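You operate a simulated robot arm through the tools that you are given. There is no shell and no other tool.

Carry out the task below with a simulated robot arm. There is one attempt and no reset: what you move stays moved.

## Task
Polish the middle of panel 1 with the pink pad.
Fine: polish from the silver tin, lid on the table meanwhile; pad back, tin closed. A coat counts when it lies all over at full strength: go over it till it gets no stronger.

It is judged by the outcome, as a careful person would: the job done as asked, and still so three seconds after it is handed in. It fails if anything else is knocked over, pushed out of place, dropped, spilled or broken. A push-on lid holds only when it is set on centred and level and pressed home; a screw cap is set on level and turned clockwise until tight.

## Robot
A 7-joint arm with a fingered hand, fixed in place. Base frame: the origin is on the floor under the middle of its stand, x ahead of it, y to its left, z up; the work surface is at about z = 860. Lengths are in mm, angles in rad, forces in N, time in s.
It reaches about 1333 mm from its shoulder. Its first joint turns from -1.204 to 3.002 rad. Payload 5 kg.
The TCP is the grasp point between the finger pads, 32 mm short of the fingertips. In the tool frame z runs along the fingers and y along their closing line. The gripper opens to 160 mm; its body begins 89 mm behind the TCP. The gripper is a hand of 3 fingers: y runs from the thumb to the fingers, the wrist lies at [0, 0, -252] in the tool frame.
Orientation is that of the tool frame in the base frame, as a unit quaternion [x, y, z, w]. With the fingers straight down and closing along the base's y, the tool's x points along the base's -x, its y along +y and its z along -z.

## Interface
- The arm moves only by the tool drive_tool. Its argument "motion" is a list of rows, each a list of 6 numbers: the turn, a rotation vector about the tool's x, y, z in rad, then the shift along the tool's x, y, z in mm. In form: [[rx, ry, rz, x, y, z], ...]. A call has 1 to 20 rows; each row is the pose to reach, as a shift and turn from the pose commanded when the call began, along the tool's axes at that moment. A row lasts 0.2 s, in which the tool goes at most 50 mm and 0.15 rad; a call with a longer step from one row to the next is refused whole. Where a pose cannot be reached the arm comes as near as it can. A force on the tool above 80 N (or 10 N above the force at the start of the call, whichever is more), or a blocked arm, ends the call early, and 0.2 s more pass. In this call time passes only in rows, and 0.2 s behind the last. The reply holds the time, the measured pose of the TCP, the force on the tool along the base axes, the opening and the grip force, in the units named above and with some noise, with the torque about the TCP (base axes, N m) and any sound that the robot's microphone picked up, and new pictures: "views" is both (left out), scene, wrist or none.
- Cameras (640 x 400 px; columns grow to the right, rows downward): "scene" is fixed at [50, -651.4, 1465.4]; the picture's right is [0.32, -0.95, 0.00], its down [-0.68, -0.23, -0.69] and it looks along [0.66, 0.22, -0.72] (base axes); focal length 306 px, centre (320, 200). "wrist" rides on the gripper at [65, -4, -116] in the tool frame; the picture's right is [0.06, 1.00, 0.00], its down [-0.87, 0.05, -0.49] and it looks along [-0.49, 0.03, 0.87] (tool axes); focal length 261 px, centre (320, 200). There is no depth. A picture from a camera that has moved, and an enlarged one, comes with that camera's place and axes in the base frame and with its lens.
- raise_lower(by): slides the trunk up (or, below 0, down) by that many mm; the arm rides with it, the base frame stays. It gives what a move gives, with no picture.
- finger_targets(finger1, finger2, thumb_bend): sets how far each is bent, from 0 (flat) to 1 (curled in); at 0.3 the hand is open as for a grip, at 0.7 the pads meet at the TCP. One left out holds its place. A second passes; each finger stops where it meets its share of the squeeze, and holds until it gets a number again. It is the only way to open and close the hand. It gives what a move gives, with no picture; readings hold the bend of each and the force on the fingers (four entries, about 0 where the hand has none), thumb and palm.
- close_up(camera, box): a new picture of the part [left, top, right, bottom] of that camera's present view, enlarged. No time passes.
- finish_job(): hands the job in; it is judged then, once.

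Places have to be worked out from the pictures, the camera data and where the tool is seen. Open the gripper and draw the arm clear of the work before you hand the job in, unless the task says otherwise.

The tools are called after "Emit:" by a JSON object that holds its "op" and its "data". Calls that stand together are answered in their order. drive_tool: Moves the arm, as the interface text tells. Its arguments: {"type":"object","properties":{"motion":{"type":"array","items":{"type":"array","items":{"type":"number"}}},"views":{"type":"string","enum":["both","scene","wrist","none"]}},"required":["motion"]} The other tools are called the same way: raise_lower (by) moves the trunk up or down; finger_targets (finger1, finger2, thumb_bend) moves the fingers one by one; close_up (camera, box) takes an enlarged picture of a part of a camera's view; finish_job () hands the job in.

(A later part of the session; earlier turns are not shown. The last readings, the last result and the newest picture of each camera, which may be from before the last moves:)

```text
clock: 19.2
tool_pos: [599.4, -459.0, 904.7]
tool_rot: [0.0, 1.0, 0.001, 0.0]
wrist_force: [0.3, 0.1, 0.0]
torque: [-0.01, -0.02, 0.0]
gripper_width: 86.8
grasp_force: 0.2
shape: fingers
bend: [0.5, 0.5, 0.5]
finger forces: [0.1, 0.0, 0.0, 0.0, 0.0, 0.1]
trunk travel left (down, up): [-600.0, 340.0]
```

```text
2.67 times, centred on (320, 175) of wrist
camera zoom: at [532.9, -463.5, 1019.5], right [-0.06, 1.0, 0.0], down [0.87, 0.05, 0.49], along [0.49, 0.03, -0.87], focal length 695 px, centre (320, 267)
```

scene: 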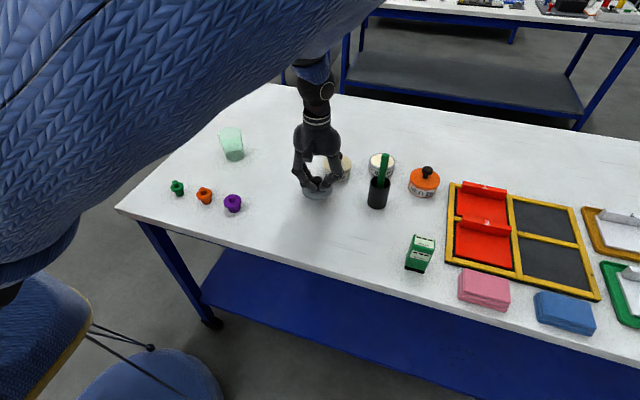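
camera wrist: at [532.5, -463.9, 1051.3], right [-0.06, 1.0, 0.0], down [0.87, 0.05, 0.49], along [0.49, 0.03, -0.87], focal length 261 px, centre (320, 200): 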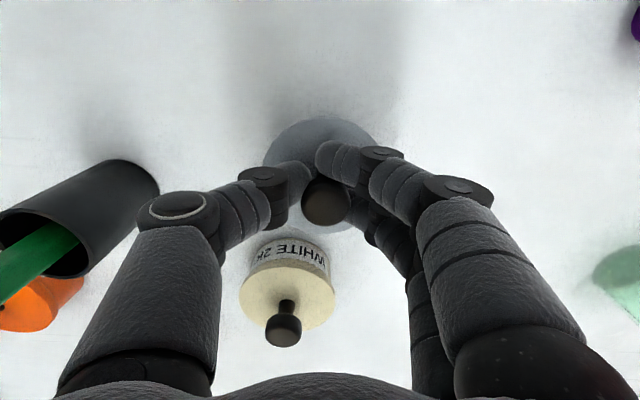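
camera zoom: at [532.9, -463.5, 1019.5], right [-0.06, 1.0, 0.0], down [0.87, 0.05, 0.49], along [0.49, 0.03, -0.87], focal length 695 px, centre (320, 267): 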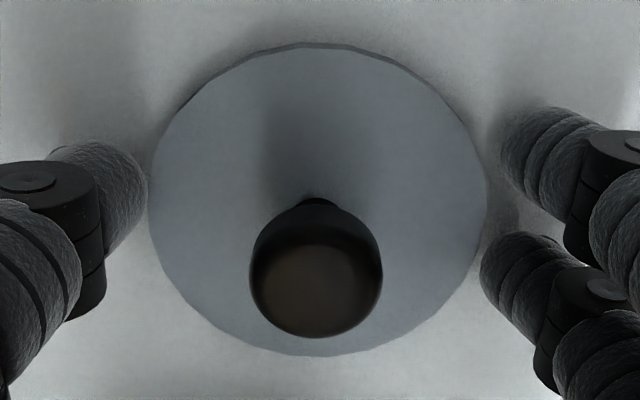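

The lid lies flat at about (600, -460). Now I rise straight up and travel to above the pink pad for a good view.

Emit:
{"op": "drive_tool", "data": {"motion": [[0, 0, 0, 0, 0, -30], [0, 0, 0, 0, 0, -75], [0, 0, 0, 0, 0, -120], [0, 0, 0, 0, 0, -165], [0, 0, 0, 0, 0, -205], [0, 0, 0, 14, -40, -215], [0, 0, 0, 28, -85, -215], [0, 0, 0, 42, -130, -215], [0, 0, 0, 56, -175, -215], [0, 0, 0, 70, -220, -215], [0, 0, 0, 84, -265, -215], [0, 0, 0, 95, -310, -215], [0, 0, 0, 105, -355, -215], [0, 0, 0, 112, -395, -215], [0, 0, 0, 115, -415, -215]], "views": "both"}}

Emit:
{"op": "close_up", "data": {"camera": "wrist", "box": [200, 0, 440, 150]}}

```text
clock: 22.4
tool_pos: [484.0, -872.7, 1117.5]
tool_rot: [0.0, 1.0, 0.001, -0.001]
wrist_force: [0.2, 0.8, 0.6]
torque: [0.01, 0.04, 0.01]
gripper_width: 86.6
grasp_force: 0.1
shape: fingers
bend: [0.5, 0.5, 0.5]
finger forces: [0.0, 0.1, 0.1, 0.1, 0.0, 0.1]
trunk travel left (down, up): [-600.0, 340.0]
camera wrist: at [418.4, -877.5, 1233.2], right [-0.06, 1.0, 0.0], down [0.87, 0.05, 0.49], along [0.49, 0.03, -0.87], focal length 261 px, centre (320, 200)
```

scene: 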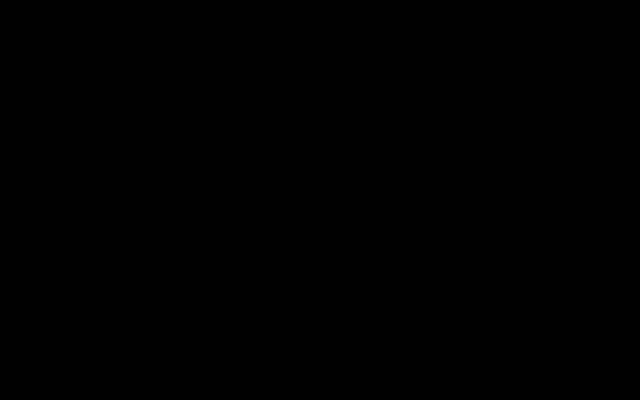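
wrist: 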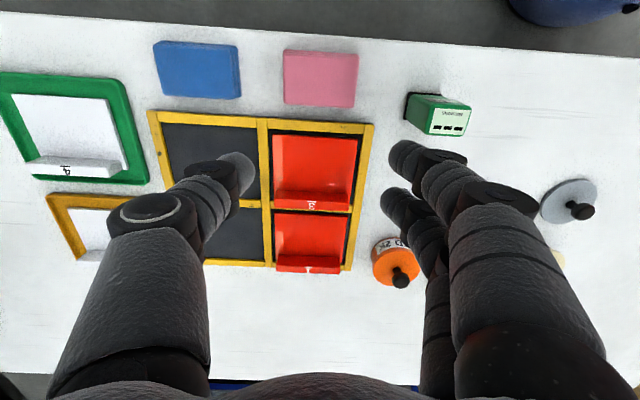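

```text
2.67 times, centred on (320, 75) of wrist
camera zoom: at [418.4, -877.5, 1233.2], right [-0.06, 1.0, 0.0], down [0.87, 0.05, 0.49], along [0.49, 0.03, -0.87], focal length 695 px, centre (320, 533)
```

zoom: 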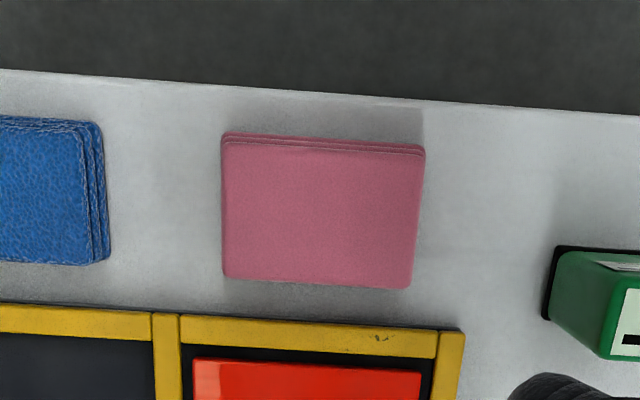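

The scene camera is blocked by the arm here, but the wrist view shows the pad spanning x≈421–476, y≈-919 to -831 (centre ≈ (449, -875)). I'll open wider and descend to z≈960 above it to check alignment.

Emit:
{"op": "finger_targets", "data": {"finger1": 0.41, "finger2": 0.41, "thumb_bend": 0.41}}

Emit:
{"op": "drive_tool", "data": {"motion": [[0, 0, 0, 15, -1, 20], [0, 0, 0, 34, -1.5, 50], [0, 0, 0, 34.4, -1.5, 90], [0, 0, 0, 34.4, -1.5, 125], [0, 0, 0, 34.4, -1.5, 148], [0, 0, 0, 34.4, -1.5, 157]], "views": "both"}}

Emit:
{"op": "close_up", "data": {"camera": "wrist", "box": [180, 90, 460, 265]}}

```text
clock: 23.4
tool_pos: [484.8, -872.6, 1118.4]
tool_rot: [0.001, 1.0, 0.0, 0.0]
wrist_force: [0.2, 0.2, 0.9]
torque: [0.02, 0.02, 0.03]
gripper_width: 123.4
grasp_force: 0.1
shape: fingers
bend: [0.41, 0.41, 0.41]
finger forces: [0.1, 0.0, 0.0, 0.0, 0.1, 0.0]
trunk travel left (down, up): [-600.0, 340.0]
```

```text
clock: 24.8
tool_pos: [449.2, -876.0, 962.4]
tool_rot: [0.0, 1.0, 0.001, 0.001]
wrist_force: [-0.1, 0.0, 0.4]
torque: [-0.02, 0.0, 0.0]
gripper_width: 123.6
grasp_force: 0.0
shape: fingers
bend: [0.41, 0.41, 0.41]
finger forces: [0.0, 0.0, 0.0, 0.0, 0.0, 0.0]
trunk travel left (down, up): [-600.0, 340.0]
camera wrist: at [382.4, -879.1, 1078.0], right [-0.06, 1.0, 0.0], down [0.87, 0.05, 0.49], along [0.49, 0.03, -0.87], focal length 261 px, centre (320, 200)
```

scene: 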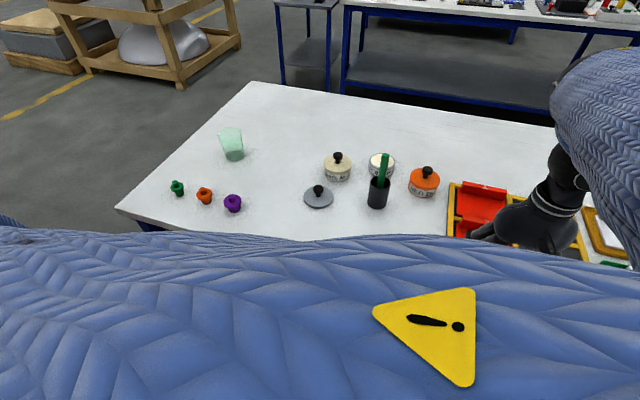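
wrist: 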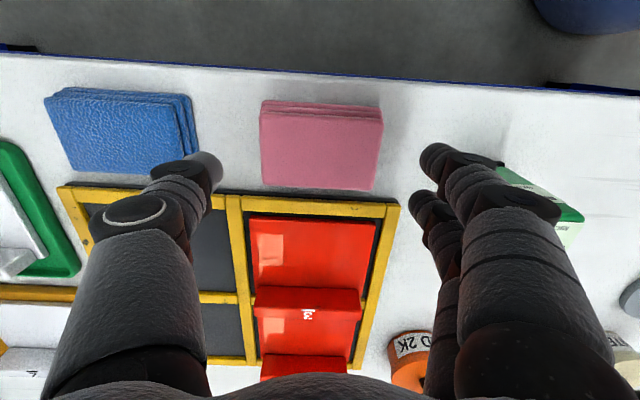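

```text
2.29 times, centred on (320, 178) of wrist
camera zoom: at [382.4, -879.1, 1078.0], right [-0.06, 1.0, 0.0], down [0.87, 0.05, 0.49], along [0.49, 0.03, -0.87], focal length 596 px, centre (320, 251)
```

zoom: 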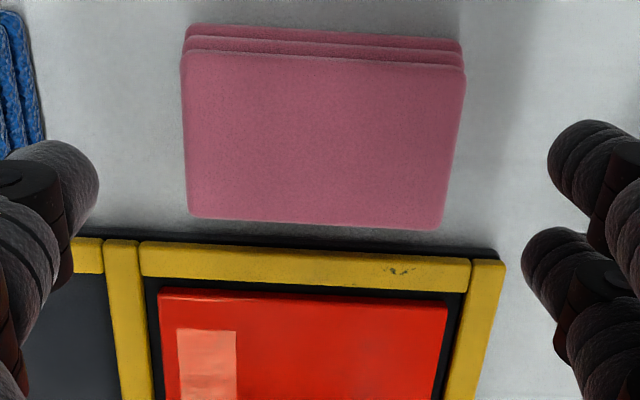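

Pad top is at z≈892 and its centre (448, -875) matches the tool within a millimetre. I'll lower to TCP z≈904 so the tips straddle the pad about 12 mm above the table.

Emit:
{"op": "drive_tool", "data": {"motion": [[0, 0, 0, -0.5, 0, 20], [0, 0, 0, -0.8, 0, 40], [0, 0, 0, -0.8, 0, 52], [0, 0, 0, -0.8, 0, 58]], "views": "wrist"}}

Emit:
{"op": "close_up", "data": {"camera": "scene", "box": [440, 140, 640, 280]}}

```text
clock: 25.8
tool_pos: [450.3, -874.9, 904.9]
tool_rot: [0.0, 1.0, 0.0, 0.0]
wrist_force: [0.1, -0.1, 0.0]
torque: [0.0, 0.0, 0.0]
gripper_width: 123.6
grasp_force: 0.0
shape: fingers
bend: [0.41, 0.41, 0.41]
finger forces: [0.0, 0.1, 0.0, 0.1, 0.0, 0.1]
trunk travel left (down, up): [-600.0, 340.0]
camera wrist: at [383.6, -879.4, 1020.1], right [-0.06, 1.0, 0.0], down [0.87, 0.05, 0.49], along [0.49, 0.03, -0.87], focal length 261 px, centre (320, 200)
```

wrist: 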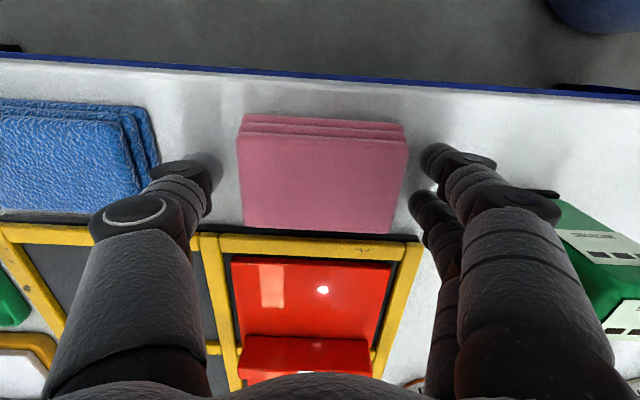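

```text
2.86 times, centred on (540, 210) of scene
camera zoom: at [50.0, -651.4, 1465.4], right [0.32, -0.95, 0.0], down [-0.68, -0.23, -0.69], along [0.66, 0.22, -0.72], focal length 876 px, centre (-309, 171)
```

zoom: 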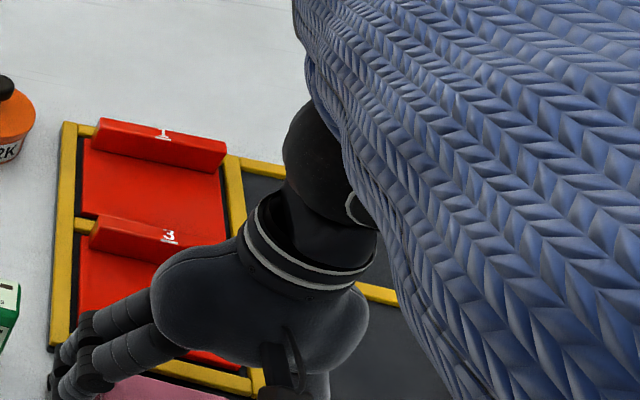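

No contact so far and the pad is centred between thumb and fingers. I'll close on it.

Emit:
{"op": "finger_targets", "data": {"finger1": 0.6, "finger2": 0.6, "thumb_bend": 0.6}}

Emit:
{"op": "close_up", "data": {"camera": "wrist", "box": [180, 90, 460, 265]}}

```text
clock: 26.8
tool_pos: [450.1, -875.5, 905.9]
tool_rot: [0.0, 1.0, 0.0, 0.001]
wrist_force: [-1.0, 0.1, -0.6]
torque: [-0.04, 0.0, -0.02]
gripper_width: 94.6
grasp_force: 20.6
shape: fingers
bend: [0.49, 0.49, 0.53]
finger forces: [10.5, 10.5, 0.1, 0.0, 20.8, 0.1]
trunk travel left (down, up): [-600.0, 340.0]
```

```text
2.29 times, centred on (320, 178) of wrist
camera zoom: at [383.6, -879.4, 1020.1], right [-0.06, 1.0, 0.0], down [0.87, 0.05, 0.49], along [0.49, 0.03, -0.87], focal length 596 px, centre (320, 251)
```

zoom: 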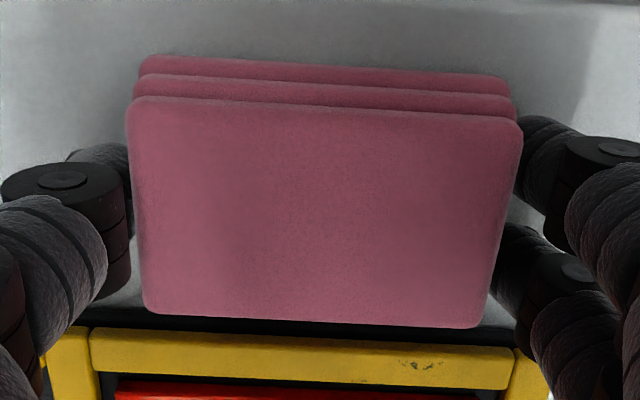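

All three digits hold the pad evenly (10.5/10.5/20.8 N). I lift it gently 40 mm and check that it comes up whole.

Emit:
{"op": "drive_tool", "data": {"motion": [[0, 0, 0, 0, 0, -5], [0, 0, 0, 0, 0, -12], [0, 0, 0, 0, 0, -25], [0, 0, 0, 0, 0, -40]], "views": "wrist"}}

Emit:
{"op": "close_up", "data": {"camera": "wrist", "box": [180, 90, 460, 265]}}

Emit:
{"op": "close_up", "data": {"camera": "scene", "box": [420, 160, 580, 280]}}

```text
clock: 27.8
tool_pos: [448.6, -877.1, 946.0]
tool_rot: [0.0, 1.0, 0.001, 0.0]
wrist_force: [0.7, 0.2, -0.9]
torque: [-0.02, 0.01, 0.01]
gripper_width: 94.8
grasp_force: 20.6
shape: fingers
bend: [0.49, 0.49, 0.53]
finger forces: [10.5, 10.4, 0.0, 0.0, 20.7, 0.0]
trunk travel left (down, up): [-600.0, 340.0]
camera wrist: at [382.9, -880.4, 1060.9], right [-0.06, 1.0, 0.0], down [0.87, 0.05, 0.49], along [0.49, 0.03, -0.87], focal length 261 px, centre (320, 200)
```

wrist: 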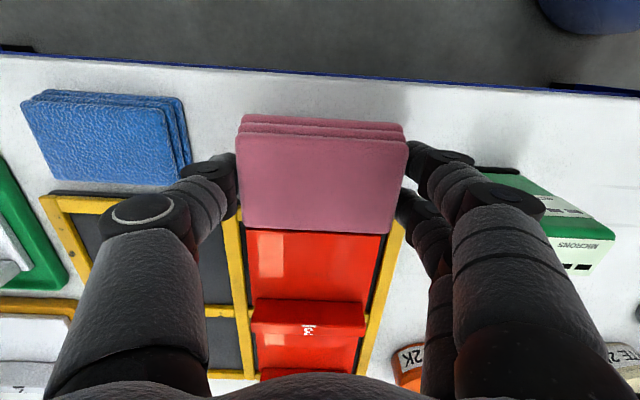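

```text
2.29 times, centred on (320, 178) of wrist
camera zoom: at [382.9, -880.4, 1060.9], right [-0.06, 1.0, 0.0], down [0.87, 0.05, 0.49], along [0.49, 0.03, -0.87], focal length 596 px, centre (320, 251)
```

zoom: 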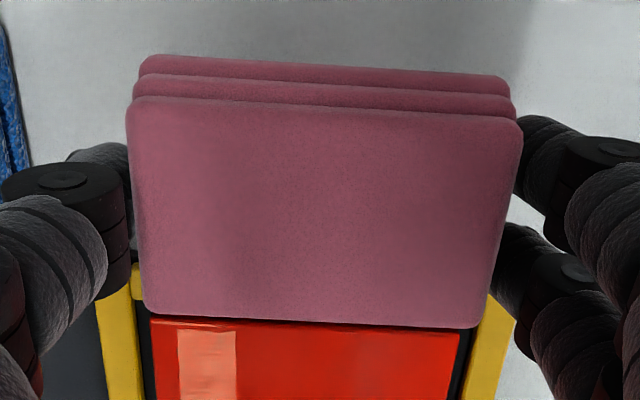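

```text
3.33 times, centred on (500, 220) of scene
camera zoom: at [50.0, -651.4, 1465.4], right [0.32, -0.95, 0.0], down [-0.68, -0.23, -0.69], along [0.66, 0.22, -0.72], focal length 1022 px, centre (-280, 133)
```

zoom: 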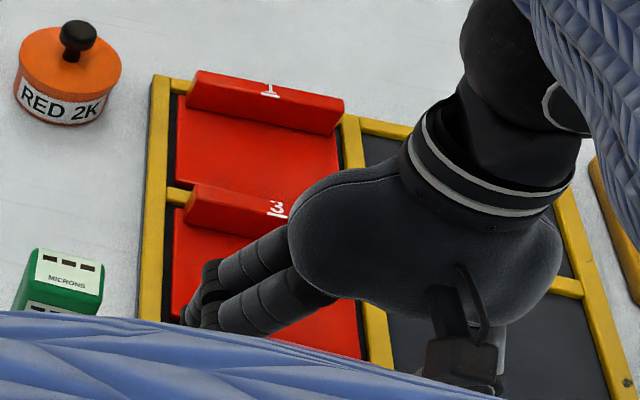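

The pad lifts as one piece. Before carrying it over, I'll check the open tin's fill level from the scene camera.

Emit:
{"op": "close_up", "data": {"camera": "scene", "box": [362, 143, 402, 183]}}

Emit:
{"op": "drive_tool", "data": {"motion": [[0, 0, 0, 0, 0, -30], [0, 0, 0, 0, 0, -75], [0, 0, 0, 0, 0, -120], [0, 0, 0, 0, 0, -165], [0, 0, 0, 0, 0, -175]], "views": "wrist"}}

```text
10.00 times, centred on (382, 163) of scene
camera zoom: at [50.0, -651.4, 1465.4], right [0.32, -0.95, 0.0], down [-0.68, -0.23, -0.69], along [0.66, 0.22, -0.72], focal length 3064 px, centre (-300, 570)
```

zoom: 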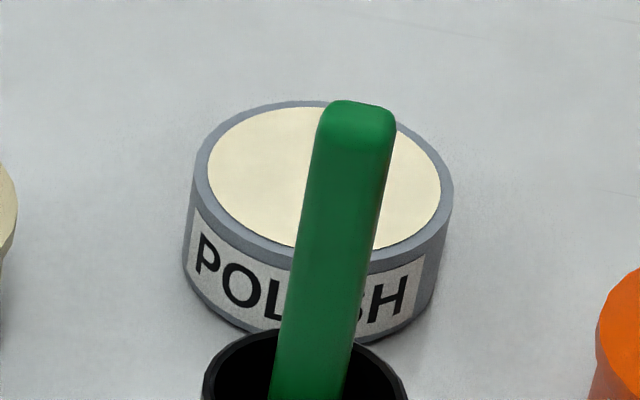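

```text
clock: 29.0
tool_pos: [451.4, -876.8, 1120.8]
tool_rot: [0.001, 1.0, 0.001, 0.0]
wrist_force: [-0.7, -0.1, -1.1]
torque: [0.0, -0.02, 0.01]
gripper_width: 94.8
grasp_force: 20.5
shape: fingers
bend: [0.49, 0.49, 0.53]
finger forces: [10.4, 10.4, 0.1, 0.0, 20.6, 0.0]
trunk travel left (down, up): [-600.0, 340.0]
camera wrist: at [384.4, -880.7, 1236.0], right [-0.06, 1.0, 0.0], down [0.87, 0.05, 0.49], along [0.49, 0.03, -0.87], focal length 261 px, centre (320, 200)
```

wrist: 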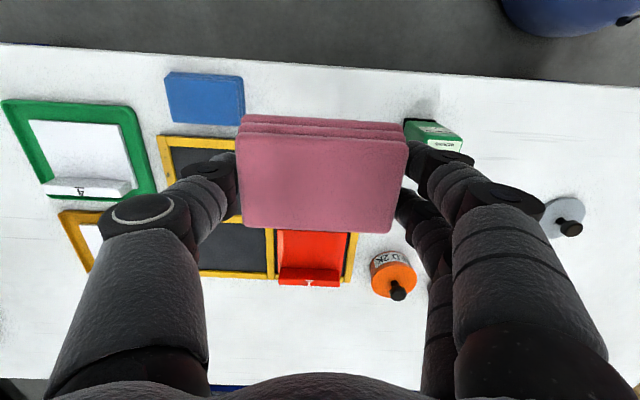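

The polish is flush with the tin rim, so the flat pad can pick it up by resting on it. I carry the pad high over the brush toward the tin, stopping slightly beyond it to see the tin in the wrist view.

Emit:
{"op": "drive_tool", "data": {"motion": [[0, 0, 0, -20, 15, 0], [0, 0, 0, -52, 40, 0], [0, 0, 0, -87, 68, 0], [0, 0, 0, -122, 95, 0], [0, 0, 0, -157, 122, 0], [0, 0, 0, -192, 149, 0], [0, 0, 0, -227, 176, 0], [0, 0, 0, -262, 203, 0], [0, 0, 0, -297, 230, 0], [0, 0, 0, -327, 254, 0], [0, 0, 0, -347, 268, 0], [0, 0, 0, -355, 275, 0]], "views": "both"}}

Emit:
{"op": "close_up", "data": {"camera": "wrist", "box": [240, 30, 400, 130]}}

```text
clock: 31.6
tool_pos: [805.3, -599.6, 1119.7]
tool_rot: [0.0, 1.0, 0.0, 0.0]
wrist_force: [-0.4, 0.8, -0.4]
torque: [-0.05, 0.01, -0.01]
gripper_width: 94.2
grasp_force: 20.0
shape: fingers
bend: [0.49, 0.49, 0.54]
finger forces: [10.1, 10.1, 0.1, 0.0, 20.1, 0.0]
trunk travel left (down, up): [-600.0, 340.0]
camera wrist: at [739.6, -604.3, 1235.7], right [-0.06, 1.0, 0.0], down [0.87, 0.05, 0.49], along [0.49, 0.03, -0.87], focal length 261 px, centre (320, 200)
```

scene: 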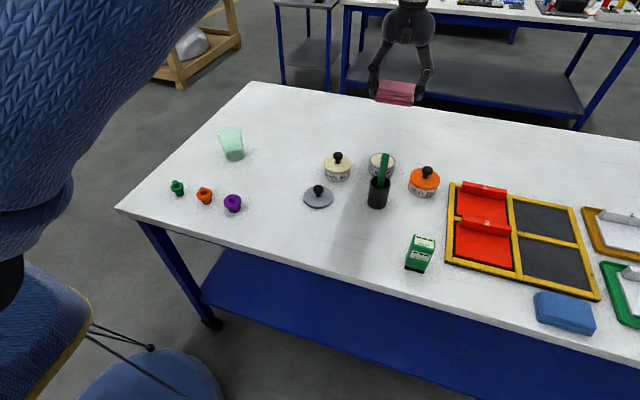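
wrist: 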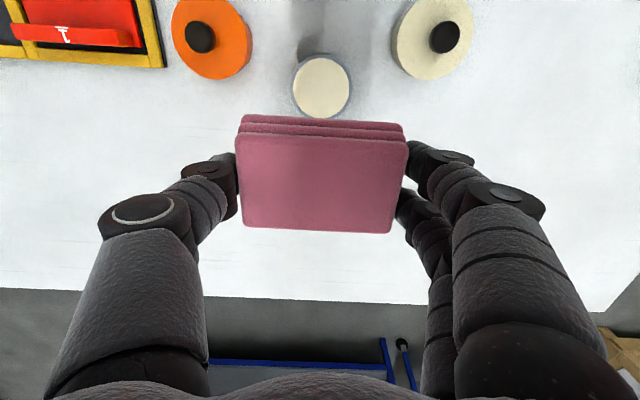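

```text
4.00 times, centred on (320, 80) of wrist
camera zoom: at [739.6, -604.3, 1235.7], right [-0.06, 1.0, 0.0], down [0.87, 0.05, 0.49], along [0.49, 0.03, -0.87], focal length 1043 px, centre (320, 680)
```

zoom: 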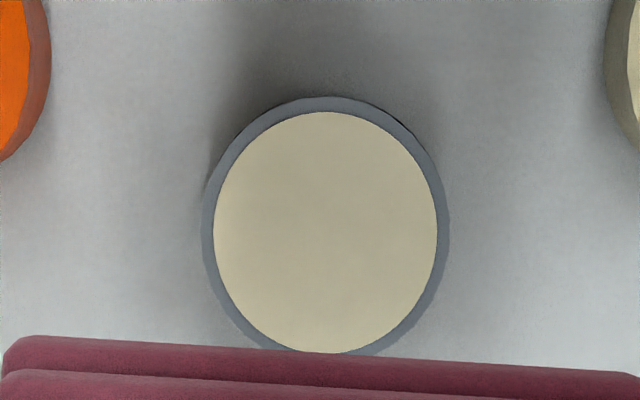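

The tin is centred at about (775, -600), 74 mm across with a 67 mm polish disc. I'll position above it and descend to about 10 mm over the rim.

Emit:
{"op": "drive_tool", "data": {"motion": [[0, 0, 0, 15, 0, 15], [0, 0, 0, 30, -0.3, 45], [0, 0, 0, 30, -0.3, 85], [0, 0, 0, 30, -0.3, 120], [0, 0, 0, 30, -0.3, 150], [0, 0, 0, 30, -0.3, 165], [0, 0, 0, 30, -0.3, 170]], "views": "both"}}

Emit:
{"op": "close_up", "data": {"camera": "scene", "box": [340, 110, 430, 190]}}

```text
clock: 33.2
tool_pos: [776.0, -601.8, 949.0]
tool_rot: [0.001, 1.0, 0.0, 0.001]
wrist_force: [-0.9, 0.0, -0.3]
torque: [-0.01, 0.0, -0.05]
gripper_width: 94.4
grasp_force: 19.6
shape: fingers
bend: [0.49, 0.49, 0.54]
finger forces: [10.1, 10.1, 0.0, 0.0, 20.0, 0.0]
trunk travel left (down, up): [-600.0, 340.0]
camera wrist: at [710.0, -606.6, 1063.6], right [-0.06, 1.0, 0.0], down [0.87, 0.05, 0.49], along [0.49, 0.03, -0.87], focal length 261 px, centre (320, 200)
```

scene: 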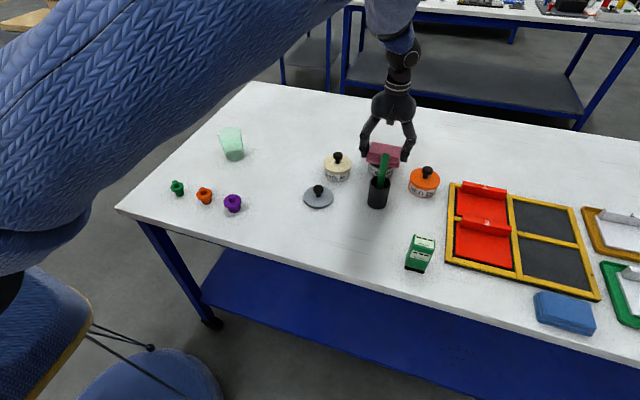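
wrist: 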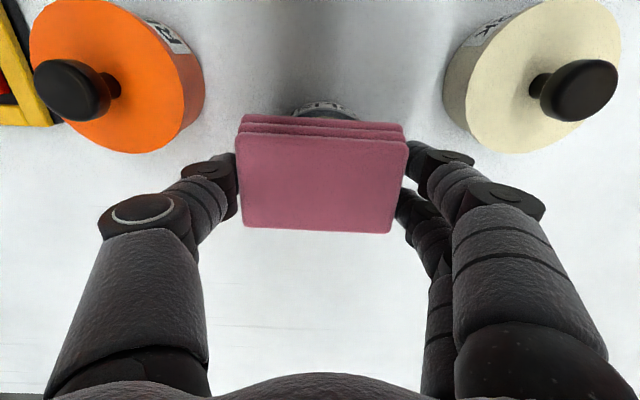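

```text
5.00 times, centred on (385, 150) of scene
camera zoom: at [50.0, -651.4, 1465.4], right [0.32, -0.95, 0.0], down [-0.68, -0.23, -0.69], along [0.66, 0.22, -0.72], focal length 1532 px, centre (-5, 450)
```

zoom: 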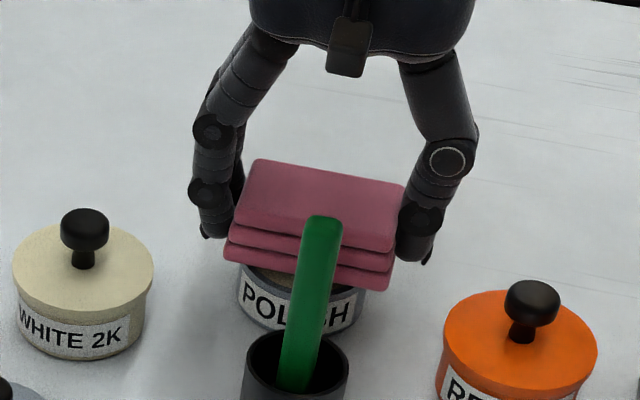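

The pad hovers level a few millimetres over the tin. Now I lower in 2 mm steps until contact, watching the vertical force.

Emit:
{"op": "drive_tool", "data": {"motion": [[0, 0, 0, 0, 0, 2], [0, 0, 0, 0, 0, 4], [0, 0, 0, 0, 0, 6]], "views": "none"}}

Emit:
{"op": "close_up", "data": {"camera": "scene", "box": [340, 110, 430, 190]}}

```text
clock: 34.0
tool_pos: [774.3, -601.0, 945.1]
tool_rot: [0.001, 1.0, 0.0, 0.0]
wrist_force: [0.7, 0.2, -0.5]
torque: [0.0, 0.03, 0.01]
gripper_width: 94.6
grasp_force: 20.3
shape: fingers
bend: [0.49, 0.49, 0.54]
finger forces: [10.1, 10.2, 0.0, 0.1, 20.1, 0.1]
trunk travel left (down, up): [-600.0, 340.0]
```

```text
5.00 times, centred on (385, 150) of scene
camera zoom: at [50.0, -651.4, 1465.4], right [0.32, -0.95, 0.0], down [-0.68, -0.23, -0.69], along [0.66, 0.22, -0.72], focal length 1532 px, centre (-5, 450)
```

zoom: 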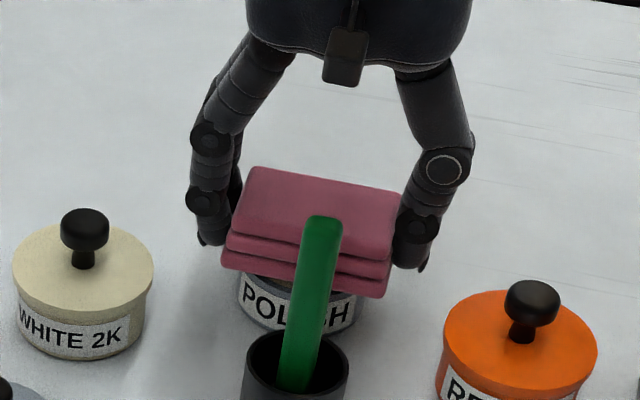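

No contact yet; continuing downward in small steps.

Emit:
{"op": "drive_tool", "data": {"motion": [[0, 0, 0, 0, 0, 1.5], [0, 0, 0, 0, 0, 3], [0, 0, 0, 0, 0, 4]], "views": "none"}}

Emit:
{"op": "close_up", "data": {"camera": "scene", "box": [340, 110, 430, 190]}}

```text
clock: 34.8
tool_pos: [775.5, -599.7, 937.7]
tool_rot: [0.001, 1.0, 0.0, 0.0]
wrist_force: [-0.5, 0.2, -0.9]
torque: [-0.03, 0.02, -0.02]
gripper_width: 94.4
grasp_force: 20.0
shape: fingers
bend: [0.49, 0.49, 0.54]
finger forces: [10.0, 10.1, 0.0, 0.0, 20.0, 0.0]
trunk travel left (down, up): [-600.0, 340.0]
```

```text
5.00 times, centred on (385, 150) of scene
camera zoom: at [50.0, -651.4, 1465.4], right [0.32, -0.95, 0.0], down [-0.68, -0.23, -0.69], along [0.66, 0.22, -0.72], focal length 1532 px, centre (-5, 450)
```

zoom: 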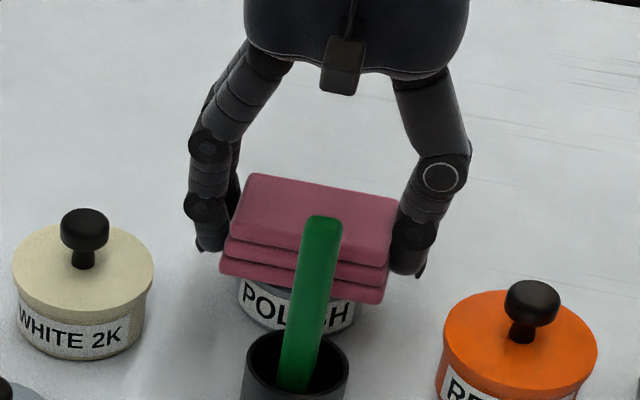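

Emit:
{"op": "drive_tool", "data": {"motion": [[0, 0, 0, 0, 0, 1], [0, 0, 0, 0, 0, 2], [0, 0, 0, 0, 0, 3]], "views": "none"}}

Emit:
{"op": "close_up", "data": {"camera": "scene", "box": [340, 110, 430, 190]}}

```text
clock: 35.6
tool_pos: [776.4, -601.0, 937.7]
tool_rot: [0.0, 1.0, 0.0, 0.0]
wrist_force: [-0.7, -0.9, 13.6]
torque: [0.07, 0.06, 0.02]
gripper_width: 94.5
grasp_force: 20.7
shape: fingers
bend: [0.49, 0.49, 0.54]
finger forces: [9.8, 9.8, 0.1, 0.0, 21.2, 0.0]
trunk travel left (down, up): [-600.0, 340.0]
```

```text
5.00 times, centred on (385, 150) of scene
camera zoom: at [50.0, -651.4, 1465.4], right [0.32, -0.95, 0.0], down [-0.68, -0.23, -0.69], along [0.66, 0.22, -0.72], focal length 1532 px, centre (-5, 450)
```

zoom: 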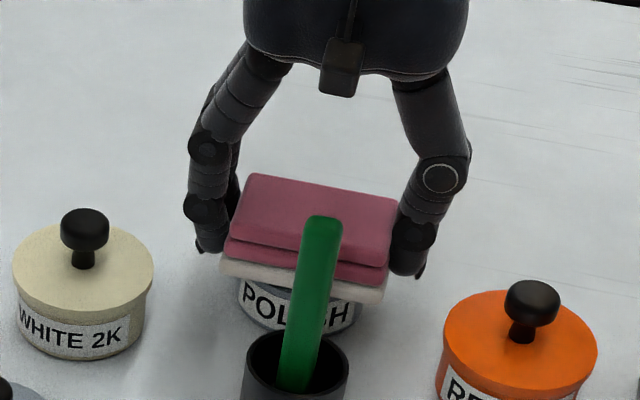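

The bottom layer of the pad has turned cream, so it's loaded with polish (13.6 N contact). I lift it off and carry it high to above panel 1 (centre ≈ (694, -878)).

Emit:
{"op": "drive_tool", "data": {"motion": [[0, 0, 0, 0, 0, -5], [0, 0, 0, 0, 0, -20], [0, 0, 0, 0, 0, -50], [0, 0, 0, 0, 0, -90], [0, 0, 0, 0, 0, -130], [0, 0, 0, 0, 0, -165], [0, 0, 0, 4, -20, -175], [0, 0, 0, 14, -60, -178], [0, 0, 0, 26, -102, -178], [0, 0, 0, 38, -144, -178], [0, 0, 0, 50, -186, -178], [0, 0, 0, 62, -225, -178], [0, 0, 0, 74, -255, -178], [0, 0, 0, 80, -272, -178], [0, 0, 0, 81, -278, -178]], "views": "both"}}

Emit:
{"op": "close_up", "data": {"camera": "scene", "box": [360, 140, 520, 260]}}

```text
clock: 38.8
tool_pos: [695.3, -880.0, 1114.8]
tool_rot: [0.0, 1.0, 0.0, 0.0]
wrist_force: [-0.6, 0.4, -0.5]
torque: [0.01, 0.0, 0.01]
gripper_width: 94.4
grasp_force: 20.2
shape: fingers
bend: [0.49, 0.49, 0.54]
finger forces: [10.0, 10.0, 0.1, 0.0, 20.0, 0.0]
trunk travel left (down, up): [-600.0, 340.0]
camera wrist: at [629.5, -883.8, 1229.7], right [-0.06, 1.0, 0.0], down [0.87, 0.05, 0.49], along [0.49, 0.03, -0.87], focal length 261 px, centre (320, 200)
```

scene: 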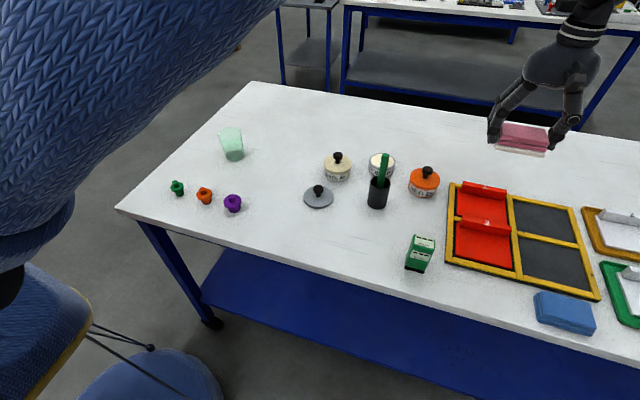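
wrist: 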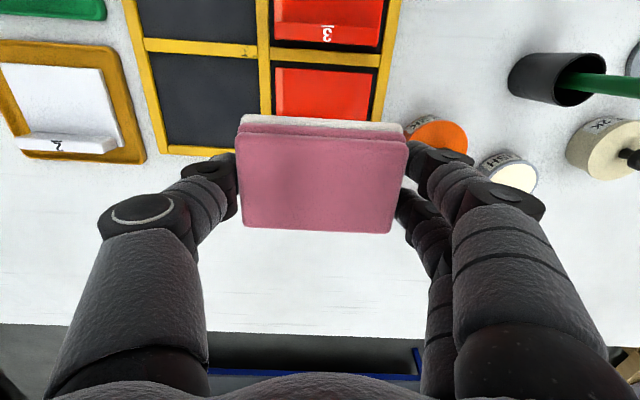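

```text
3.33 times, centred on (440, 200) of scene
camera zoom: at [50.0, -651.4, 1465.4], right [0.32, -0.95, 0.0], down [-0.68, -0.23, -0.69], along [0.66, 0.22, -0.72], focal length 1022 px, centre (-80, 200)
```

zoom: 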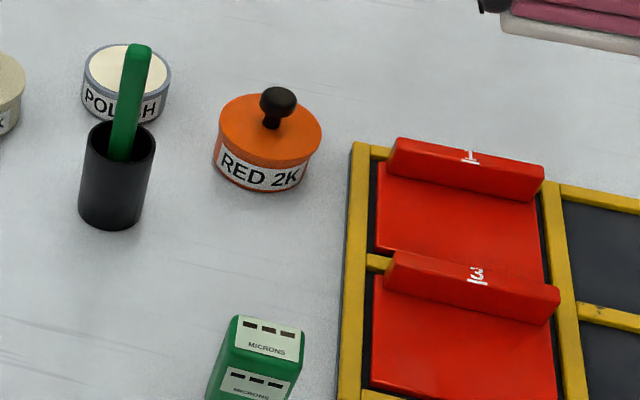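

The loaded pad is over panel 1. I'll enlarge the wrist view to get the panel's exact edges before going down.

Emit:
{"op": "close_up", "data": {"camera": "wrist", "box": [240, 20, 420, 132]}}

Emit:
{"op": "close_up", "data": {"camera": "scene", "box": [448, 175, 528, 235]}}

```text
3.56 times, centred on (330, 76) of wrist
camera zoom: at [629.5, -883.8, 1229.7], right [-0.06, 1.0, 0.0], down [0.87, 0.05, 0.49], along [0.49, 0.03, -0.87], focal length 927 px, centre (284, 641)
```

zoom: 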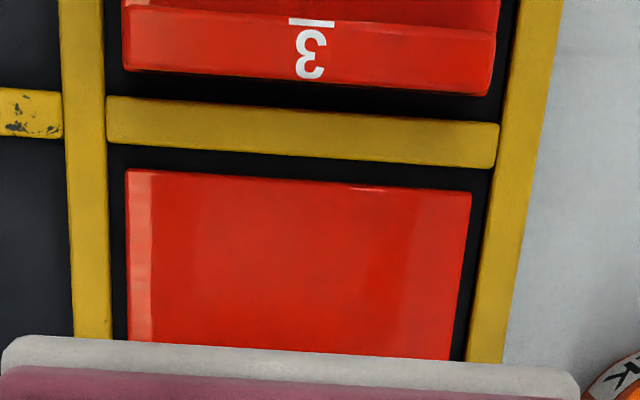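

```text
6.67 times, centred on (488, 205) of scene
camera zoom: at [50.0, -651.4, 1465.4], right [0.32, -0.95, 0.0], down [-0.68, -0.23, -0.69], along [0.66, 0.22, -0.72], focal length 2043 px, centre (-800, 167)
```

zoom: 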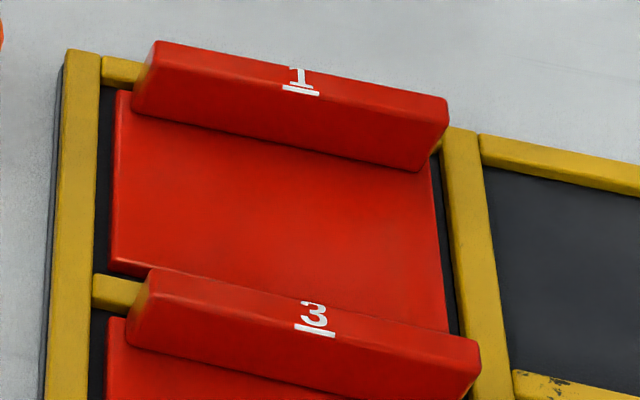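

Panel 1's flat face spans x≈648–735, y≈-936 to -818 at z≈882, so its centre is about (691, -877). I'll line up and descend to about 12 mm above the surface.

Emit:
{"op": "drive_tool", "data": {"motion": [[0, 0, 0, 3.5, 2.8, 30], [0, 0, 0, 3.5, 2.8, 70], [0, 0, 0, 3.5, 2.8, 110], [0, 0, 0, 3.5, 2.8, 145], [0, 0, 0, 3.5, 2.8, 165], [0, 0, 0, 3.5, 2.8, 173]], "views": "both"}}

Emit:
{"op": "close_up", "data": {"camera": "scene", "box": [440, 140, 540, 230]}}

Emit:
{"op": "close_up", "data": {"camera": "wrist", "box": [180, 90, 460, 265]}}

```text
clock: 40.2
tool_pos: [689.7, -877.0, 940.2]
tool_rot: [0.0, 1.0, 0.0, 0.0]
wrist_force: [0.6, 0.7, -0.5]
torque: [0.02, -0.03, 0.04]
gripper_width: 94.3
grasp_force: 20.0
shape: fingers
bend: [0.49, 0.49, 0.54]
finger forces: [9.9, 9.9, 0.1, 0.0, 19.8, 0.0]
trunk travel left (down, up): [-600.0, 340.0]
camera wrist: at [623.6, -881.2, 1055.5], right [-0.06, 1.0, 0.0], down [0.87, 0.05, 0.49], along [0.49, 0.03, -0.87], focal length 261 px, centre (320, 200)
```

scene: 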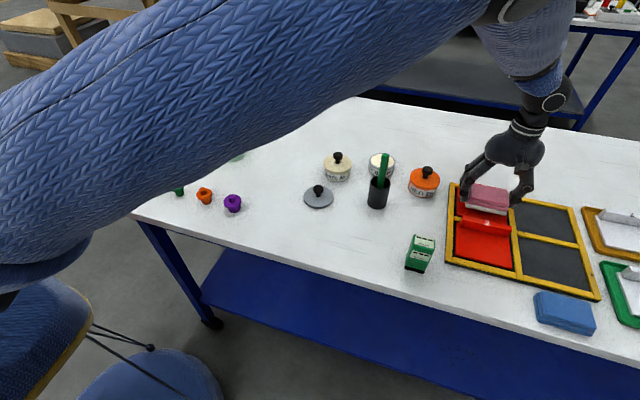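
wrist: 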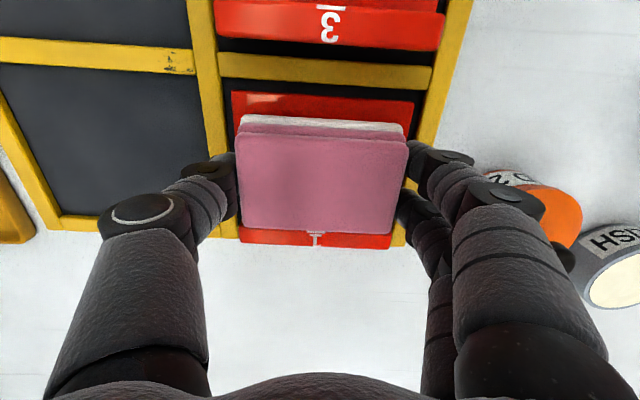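

```text
4.44 times, centred on (490, 185) of scene
camera zoom: at [50.0, -651.4, 1465.4], right [0.32, -0.95, 0.0], down [-0.68, -0.23, -0.69], along [0.66, 0.22, -0.72], focal length 1362 px, centre (-436, 267)
```

zoom: 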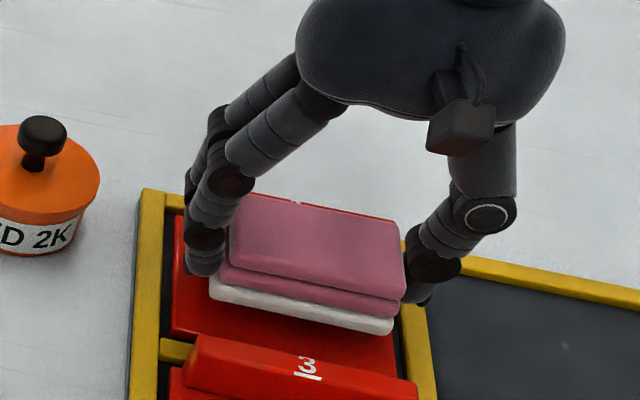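

```text
2.29 times, centred on (320, 178) of wrist
camera zoom: at [623.6, -881.2, 1055.5], right [-0.06, 1.0, 0.0], down [0.87, 0.05, 0.49], along [0.49, 0.03, -0.87], focal length 596 px, centre (320, 251)
```

zoom: 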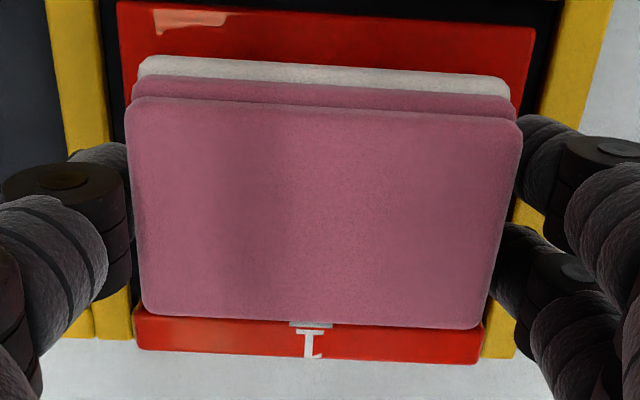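

The pad is level and centred over panel 1, clear of the ridge. I lower toward contact.

Emit:
{"op": "drive_tool", "data": {"motion": [[0, 0, 0, 0, 0, 3], [0, 0, 0, 0, 0, 6], [0, 0, 0, 0, 0, 9]], "views": "none"}}

Emit:
{"op": "close_up", "data": {"camera": "scene", "box": [440, 140, 540, 230]}}

```text
clock: 41.0
tool_pos: [689.6, -877.7, 932.0]
tool_rot: [0.0, 1.0, 0.0, 0.001]
wrist_force: [-0.6, -0.5, 0.0]
torque: [-0.03, 0.01, 0.0]
gripper_width: 94.4
grasp_force: 19.8
shape: fingers
bend: [0.49, 0.49, 0.54]
finger forces: [9.9, 9.9, 0.1, 0.0, 19.8, 0.0]
trunk travel left (down, up): [-600.0, 340.0]
```

```text
4.44 times, centred on (490, 185) of scene
camera zoom: at [50.0, -651.4, 1465.4], right [0.32, -0.95, 0.0], down [-0.68, -0.23, -0.69], along [0.66, 0.22, -0.72], focal length 1362 px, centre (-436, 267)
```

zoom: 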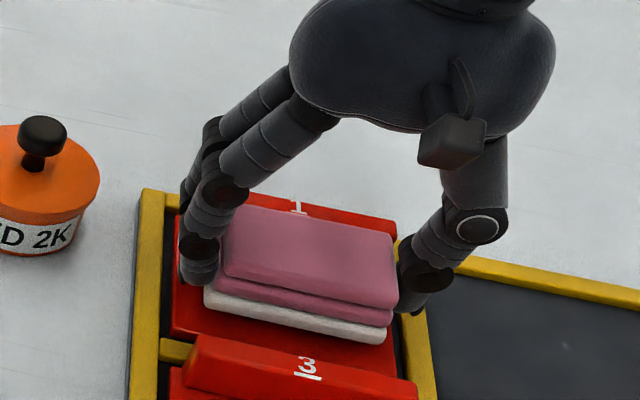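

Still no contact at z≈932; continuing in 1 mm steps.

Emit:
{"op": "drive_tool", "data": {"motion": [[0, 0, 0, 0, 0, 1], [0, 0, 0, 0, 0, 2], [0, 0, 0, 0, 0, 3]], "views": "none"}}

```text
clock: 41.8
tool_pos: [690.7, -876.7, 929.9]
tool_rot: [0.0, 1.0, -0.001, -0.001]
wrist_force: [0.8, -0.7, 0.1]
torque: [0.0, 0.0, -0.01]
gripper_width: 94.6
grasp_force: 19.6
shape: fingers
bend: [0.49, 0.49, 0.54]
finger forces: [9.9, 9.9, 0.1, 0.1, 19.8, 0.1]
trunk travel left (down, up): [-600.0, 340.0]
```

Emit:
{"op": "drive_tool", "data": {"motion": [[0, 0, 0, 0, 0, 1], [0, 0, 0, 0, 0, 2], [0, 0, 0, 0, 0, 3]], "views": "none"}}

Emit:
{"op": "close_up", "data": {"camera": "scene", "box": [440, 140, 540, 230]}}

```text
clock: 42.6
tool_pos: [690.2, -877.2, 926.7]
tool_rot: [0.0, 1.0, 0.0, 0.0]
wrist_force: [-0.1, -0.3, -1.1]
torque: [-0.03, 0.0, 0.0]
gripper_width: 94.2
grasp_force: 20.0
shape: fingers
bend: [0.49, 0.49, 0.54]
finger forces: [9.9, 9.8, 0.1, 0.1, 19.7, 0.0]
trunk travel left (down, up): [-600.0, 340.0]
```

```text
4.44 times, centred on (490, 185) of scene
camera zoom: at [50.0, -651.4, 1465.4], right [0.32, -0.95, 0.0], down [-0.68, -0.23, -0.69], along [0.66, 0.22, -0.72], focal length 1362 px, centre (-436, 267)
```

zoom: 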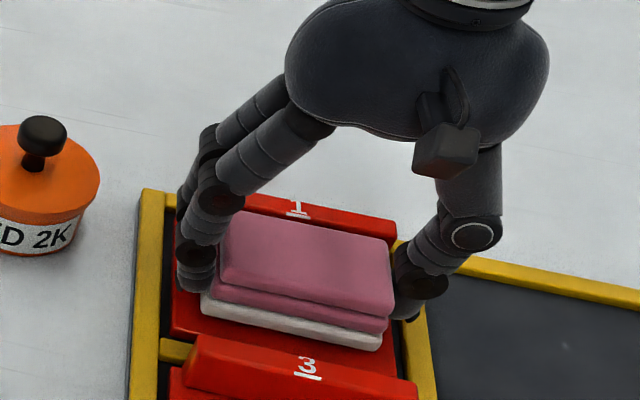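

No contact force yet, so I go on by 1 mm steps.

Emit:
{"op": "drive_tool", "data": {"motion": [[0, 0, 0, 0, 0, 1], [0, 0, 0, 0, 0, 2], [0, 0, 0, 0, 0, 3]], "views": "none"}}

```text
clock: 43.4
tool_pos: [690.7, -876.2, 923.5]
tool_rot: [0.0, 1.0, 0.001, 0.001]
wrist_force: [0.4, -0.3, -0.7]
torque: [0.04, -0.03, -0.02]
gripper_width: 94.3
grasp_force: 19.9
shape: fingers
bend: [0.49, 0.49, 0.54]
finger forces: [9.9, 9.8, 0.0, 0.0, 19.8, 0.0]
trunk travel left (down, up): [-600.0, 340.0]
```

Emit:
{"op": "drive_tool", "data": {"motion": [[0, 0, 0, 0, 0, 1], [0, 0, 0, 0, 0, 2], [0, 0, 0, 0, 0, 3]], "views": "none"}}

Emit:
{"op": "close_up", "data": {"camera": "scene", "box": [440, 140, 540, 230]}}

```text
clock: 44.2
tool_pos: [690.0, -875.7, 922.5]
tool_rot: [-0.001, 1.0, -0.001, 0.001]
wrist_force: [0.0, -0.9, 14.8]
torque: [0.08, -0.01, 0.05]
gripper_width: 94.3
grasp_force: 19.9
shape: fingers
bend: [0.49, 0.49, 0.54]
finger forces: [9.7, 9.6, 0.0, 0.1, 21.5, 0.0]
trunk travel left (down, up): [-600.0, 340.0]
```

```text
4.44 times, centred on (490, 185) of scene
camera zoom: at [50.0, -651.4, 1465.4], right [0.32, -0.95, 0.0], down [-0.68, -0.23, -0.69], along [0.66, 0.22, -0.72], focal length 1362 px, centre (-436, 267)
```

zoom: 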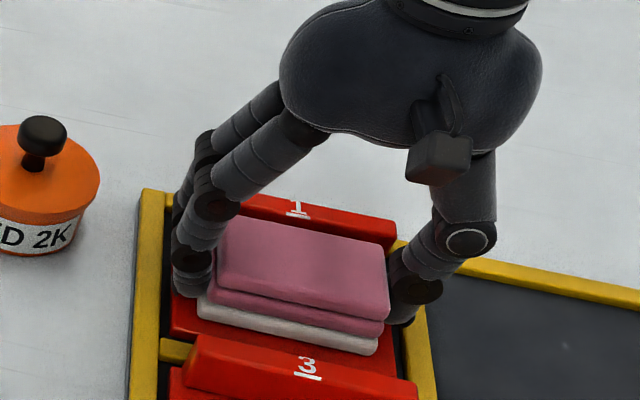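

Contact made at 14.8 N. I'll ease off by 1 mm and make gentle small strokes (±10 mm) over the middle of the panel.

Emit:
{"op": "drive_tool", "data": {"motion": [[0, 0, 0, 0, 0, -1], [0, 0, 0, 6, 0, -1], [0, 0, 0, 10, 5, -1], [0, 0, 0, 5, 10, -1], [0, 0, 0, -5, 10, -1], [0, 0, 0, -10, 4, -1], [0, 0, 0, -10, -5, -1], [0, 0, 0, -4, -10, -1], [0, 0, 0, 5, -10, -1], [0, 0, 0, 10, -4, -1], [0, 0, 0, 8, 0, -1], [0, 0, 0, 0, 0, -1]], "views": "none"}}

Emit:
{"op": "close_up", "data": {"camera": "scene", "box": [440, 140, 540, 230]}}

```text
clock: 46.8
tool_pos: [689.1, -875.5, 921.3]
tool_rot: [0.0, 1.0, 0.0, 0.0]
wrist_force: [-2.0, 1.1, 3.2]
torque: [0.11, 0.04, 0.03]
gripper_width: 94.4
grasp_force: 20.2
shape: fingers
bend: [0.49, 0.49, 0.54]
finger forces: [10.0, 10.2, 0.0, 0.1, 20.4, 0.0]
trunk travel left (down, up): [-600.0, 340.0]
```

```text
4.44 times, centred on (490, 185) of scene
camera zoom: at [50.0, -651.4, 1465.4], right [0.32, -0.95, 0.0], down [-0.68, -0.23, -0.69], along [0.66, 0.22, -0.72], focal length 1362 px, centre (-436, 267)
```

zoom: 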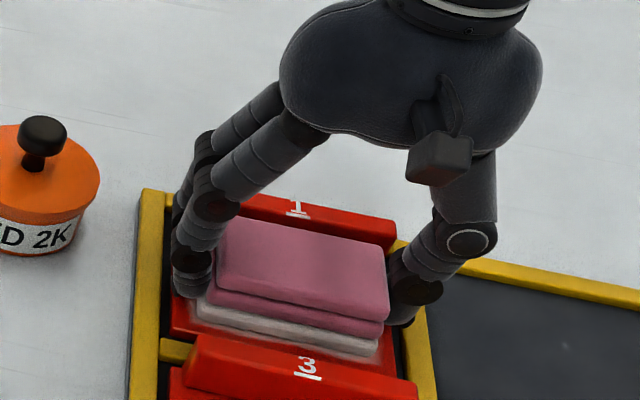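

A whitish film shows around the pad edges. I'll do one more full pass with slightly varied strokes, then lift off to inspect.

Emit:
{"op": "drive_tool", "data": {"motion": [[0, 0, 0, 5, 0, 0.5], [0, 0, 0, 11, 0, 0.5], [0, 0, 0, 11, 6, 0.5], [0, 0, 0, 5, 9, 0.5], [0, 0, 0, -3, 9, 0.5], [0, 0, 0, -10, 8, 0.5], [0, 0, 0, -11, 0, 0.5], [0, 0, 0, -10, -8, 0.5], [0, 0, 0, -3, -9, 0.5], [0, 0, 0, 5, -9, 0.5], [0, 0, 0, 11, -6, 0.5], [0, 0, 0, 8, 0, 0.5], [0, 0, 0, 0, 0, 0.5], [0, 0, 0, -8, 0, 0.5], [0, 0, 0, 0, 0, 0.5]], "views": "none"}}

Emit:
{"op": "drive_tool", "data": {"motion": [[0, 0, 0, 0, 0, -5], [0, 0, 0, 0, 0, -25], [0, 0, 0, 0, 0, -65], [0, 0, 0, 0, 0, -110], [0, 0, 0, 0, 0, -155], [0, 0, 0, -20, 0, -190]], "views": "both"}}

Emit:
{"op": "close_up", "data": {"camera": "scene", "box": [448, 175, 528, 235]}}

Emit:
{"op": "close_up", "data": {"camera": "wrist", "box": [240, 20, 420, 132]}}

```text
clock: 50.0
tool_pos: [691.7, -874.0, 921.4]
tool_rot: [0.0, 1.0, 0.001, 0.001]
wrist_force: [2.0, -0.3, 5.8]
torque: [0.09, -0.06, -0.05]
gripper_width: 94.4
grasp_force: 20.1
shape: fingers
bend: [0.49, 0.49, 0.54]
finger forces: [10.0, 9.8, 0.1, 0.1, 20.6, 0.1]
trunk travel left (down, up): [-600.0, 340.0]
```

```text
clock: 51.4
tool_pos: [711.1, -878.3, 1111.4]
tool_rot: [0.001, 1.0, 0.0, -0.002]
wrist_force: [0.0, 0.5, -0.4]
torque: [0.0, 0.02, -0.01]
gripper_width: 94.4
grasp_force: 19.5
shape: fingers
bend: [0.49, 0.49, 0.54]
finger forces: [9.9, 9.9, 0.1, 0.0, 19.9, 0.1]
trunk travel left (down, up): [-600.0, 340.0]
camera wrist: at [644.7, -881.4, 1226.5], right [-0.06, 1.0, 0.0], down [0.87, 0.05, 0.49], along [0.49, 0.03, -0.87], focal length 261 px, centre (320, 200)
```

scene: 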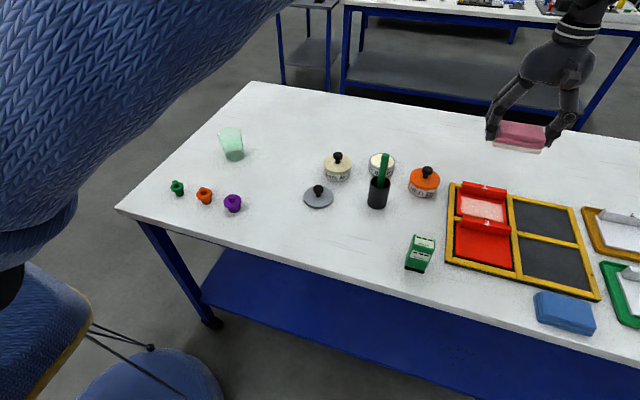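
wrist: 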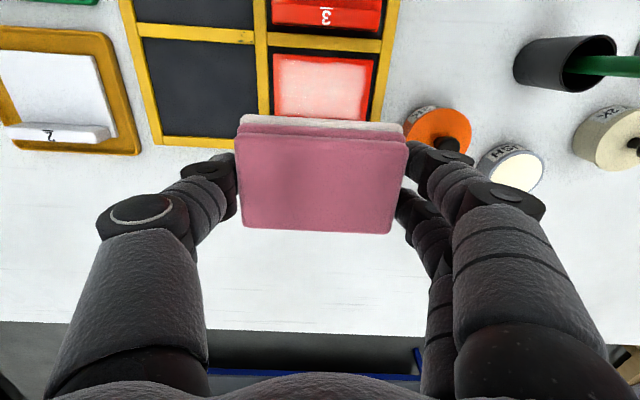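

```text
6.67 times, centred on (488, 205) of scene
camera zoom: at [50.0, -651.4, 1465.4], right [0.32, -0.95, 0.0], down [-0.68, -0.23, -0.69], along [0.66, 0.22, -0.72], focal length 2043 px, centre (-800, 167)
```

zoom: 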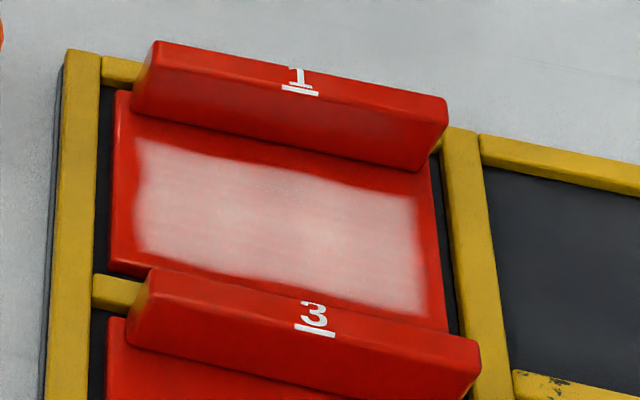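

```text
3.56 times, centred on (330, 76) of wrist
camera zoom: at [644.7, -881.4, 1226.5], right [-0.06, 1.0, 0.0], down [0.87, 0.05, 0.49], along [0.49, 0.03, -0.87], focal length 927 px, centre (284, 641)
```

zoom: 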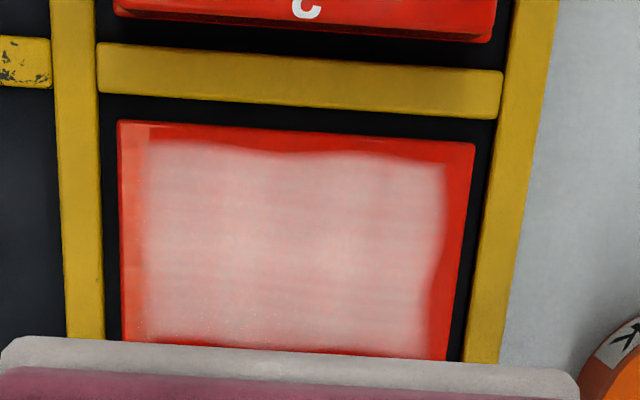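

A good even start: a whitish film covers the middle of panel 1, but red still shows through so it's not at full strength. I go back down to the same contact height and continue going over it.

Emit:
{"op": "drive_tool", "data": {"motion": [[0, 0, 0, 20, 0, 40], [0, 0, 0, 20, 0, 80], [0, 0, 0, 20, 0, 120], [0, 0, 0, 20, 0, 155], [0, 0, 0, 20, 0, 178], [0, 0, 0, 20, 0, 186], [0, 0, 0, 20, 0, 190], [0, 0, 0, 26, 4, 190], [0, 0, 0, 32, 8, 190], [0, 0, 0, 24, 10, 190], [0, 0, 0, 16, 10, 190], [0, 0, 0, 8, 10, 190], [0, 0, 0, 8, 2, 190], [0, 0, 0, 8, -6, 190], [0, 0, 0, 8, -11, 190], [0, 0, 0, 16, -11, 190], [0, 0, 0, 24, -11, 190], [0, 0, 0, 32, -11, 190], [0, 0, 0, 32, -3, 190], [0, 0, 0, 32, 5, 190]], "views": "none"}}

```text
clock: 55.6
tool_pos: [677.7, -870.9, 922.1]
tool_rot: [0.001, 1.0, -0.001, 0.0]
wrist_force: [-0.7, -5.6, 11.2]
torque: [-0.1, 0.04, -0.04]
gripper_width: 94.1
grasp_force: 20.3
shape: fingers
bend: [0.5, 0.5, 0.54]
finger forces: [8.6, 8.8, 0.1, 0.0, 23.4, 0.0]
trunk travel left (down, up): [-600.0, 340.0]
```

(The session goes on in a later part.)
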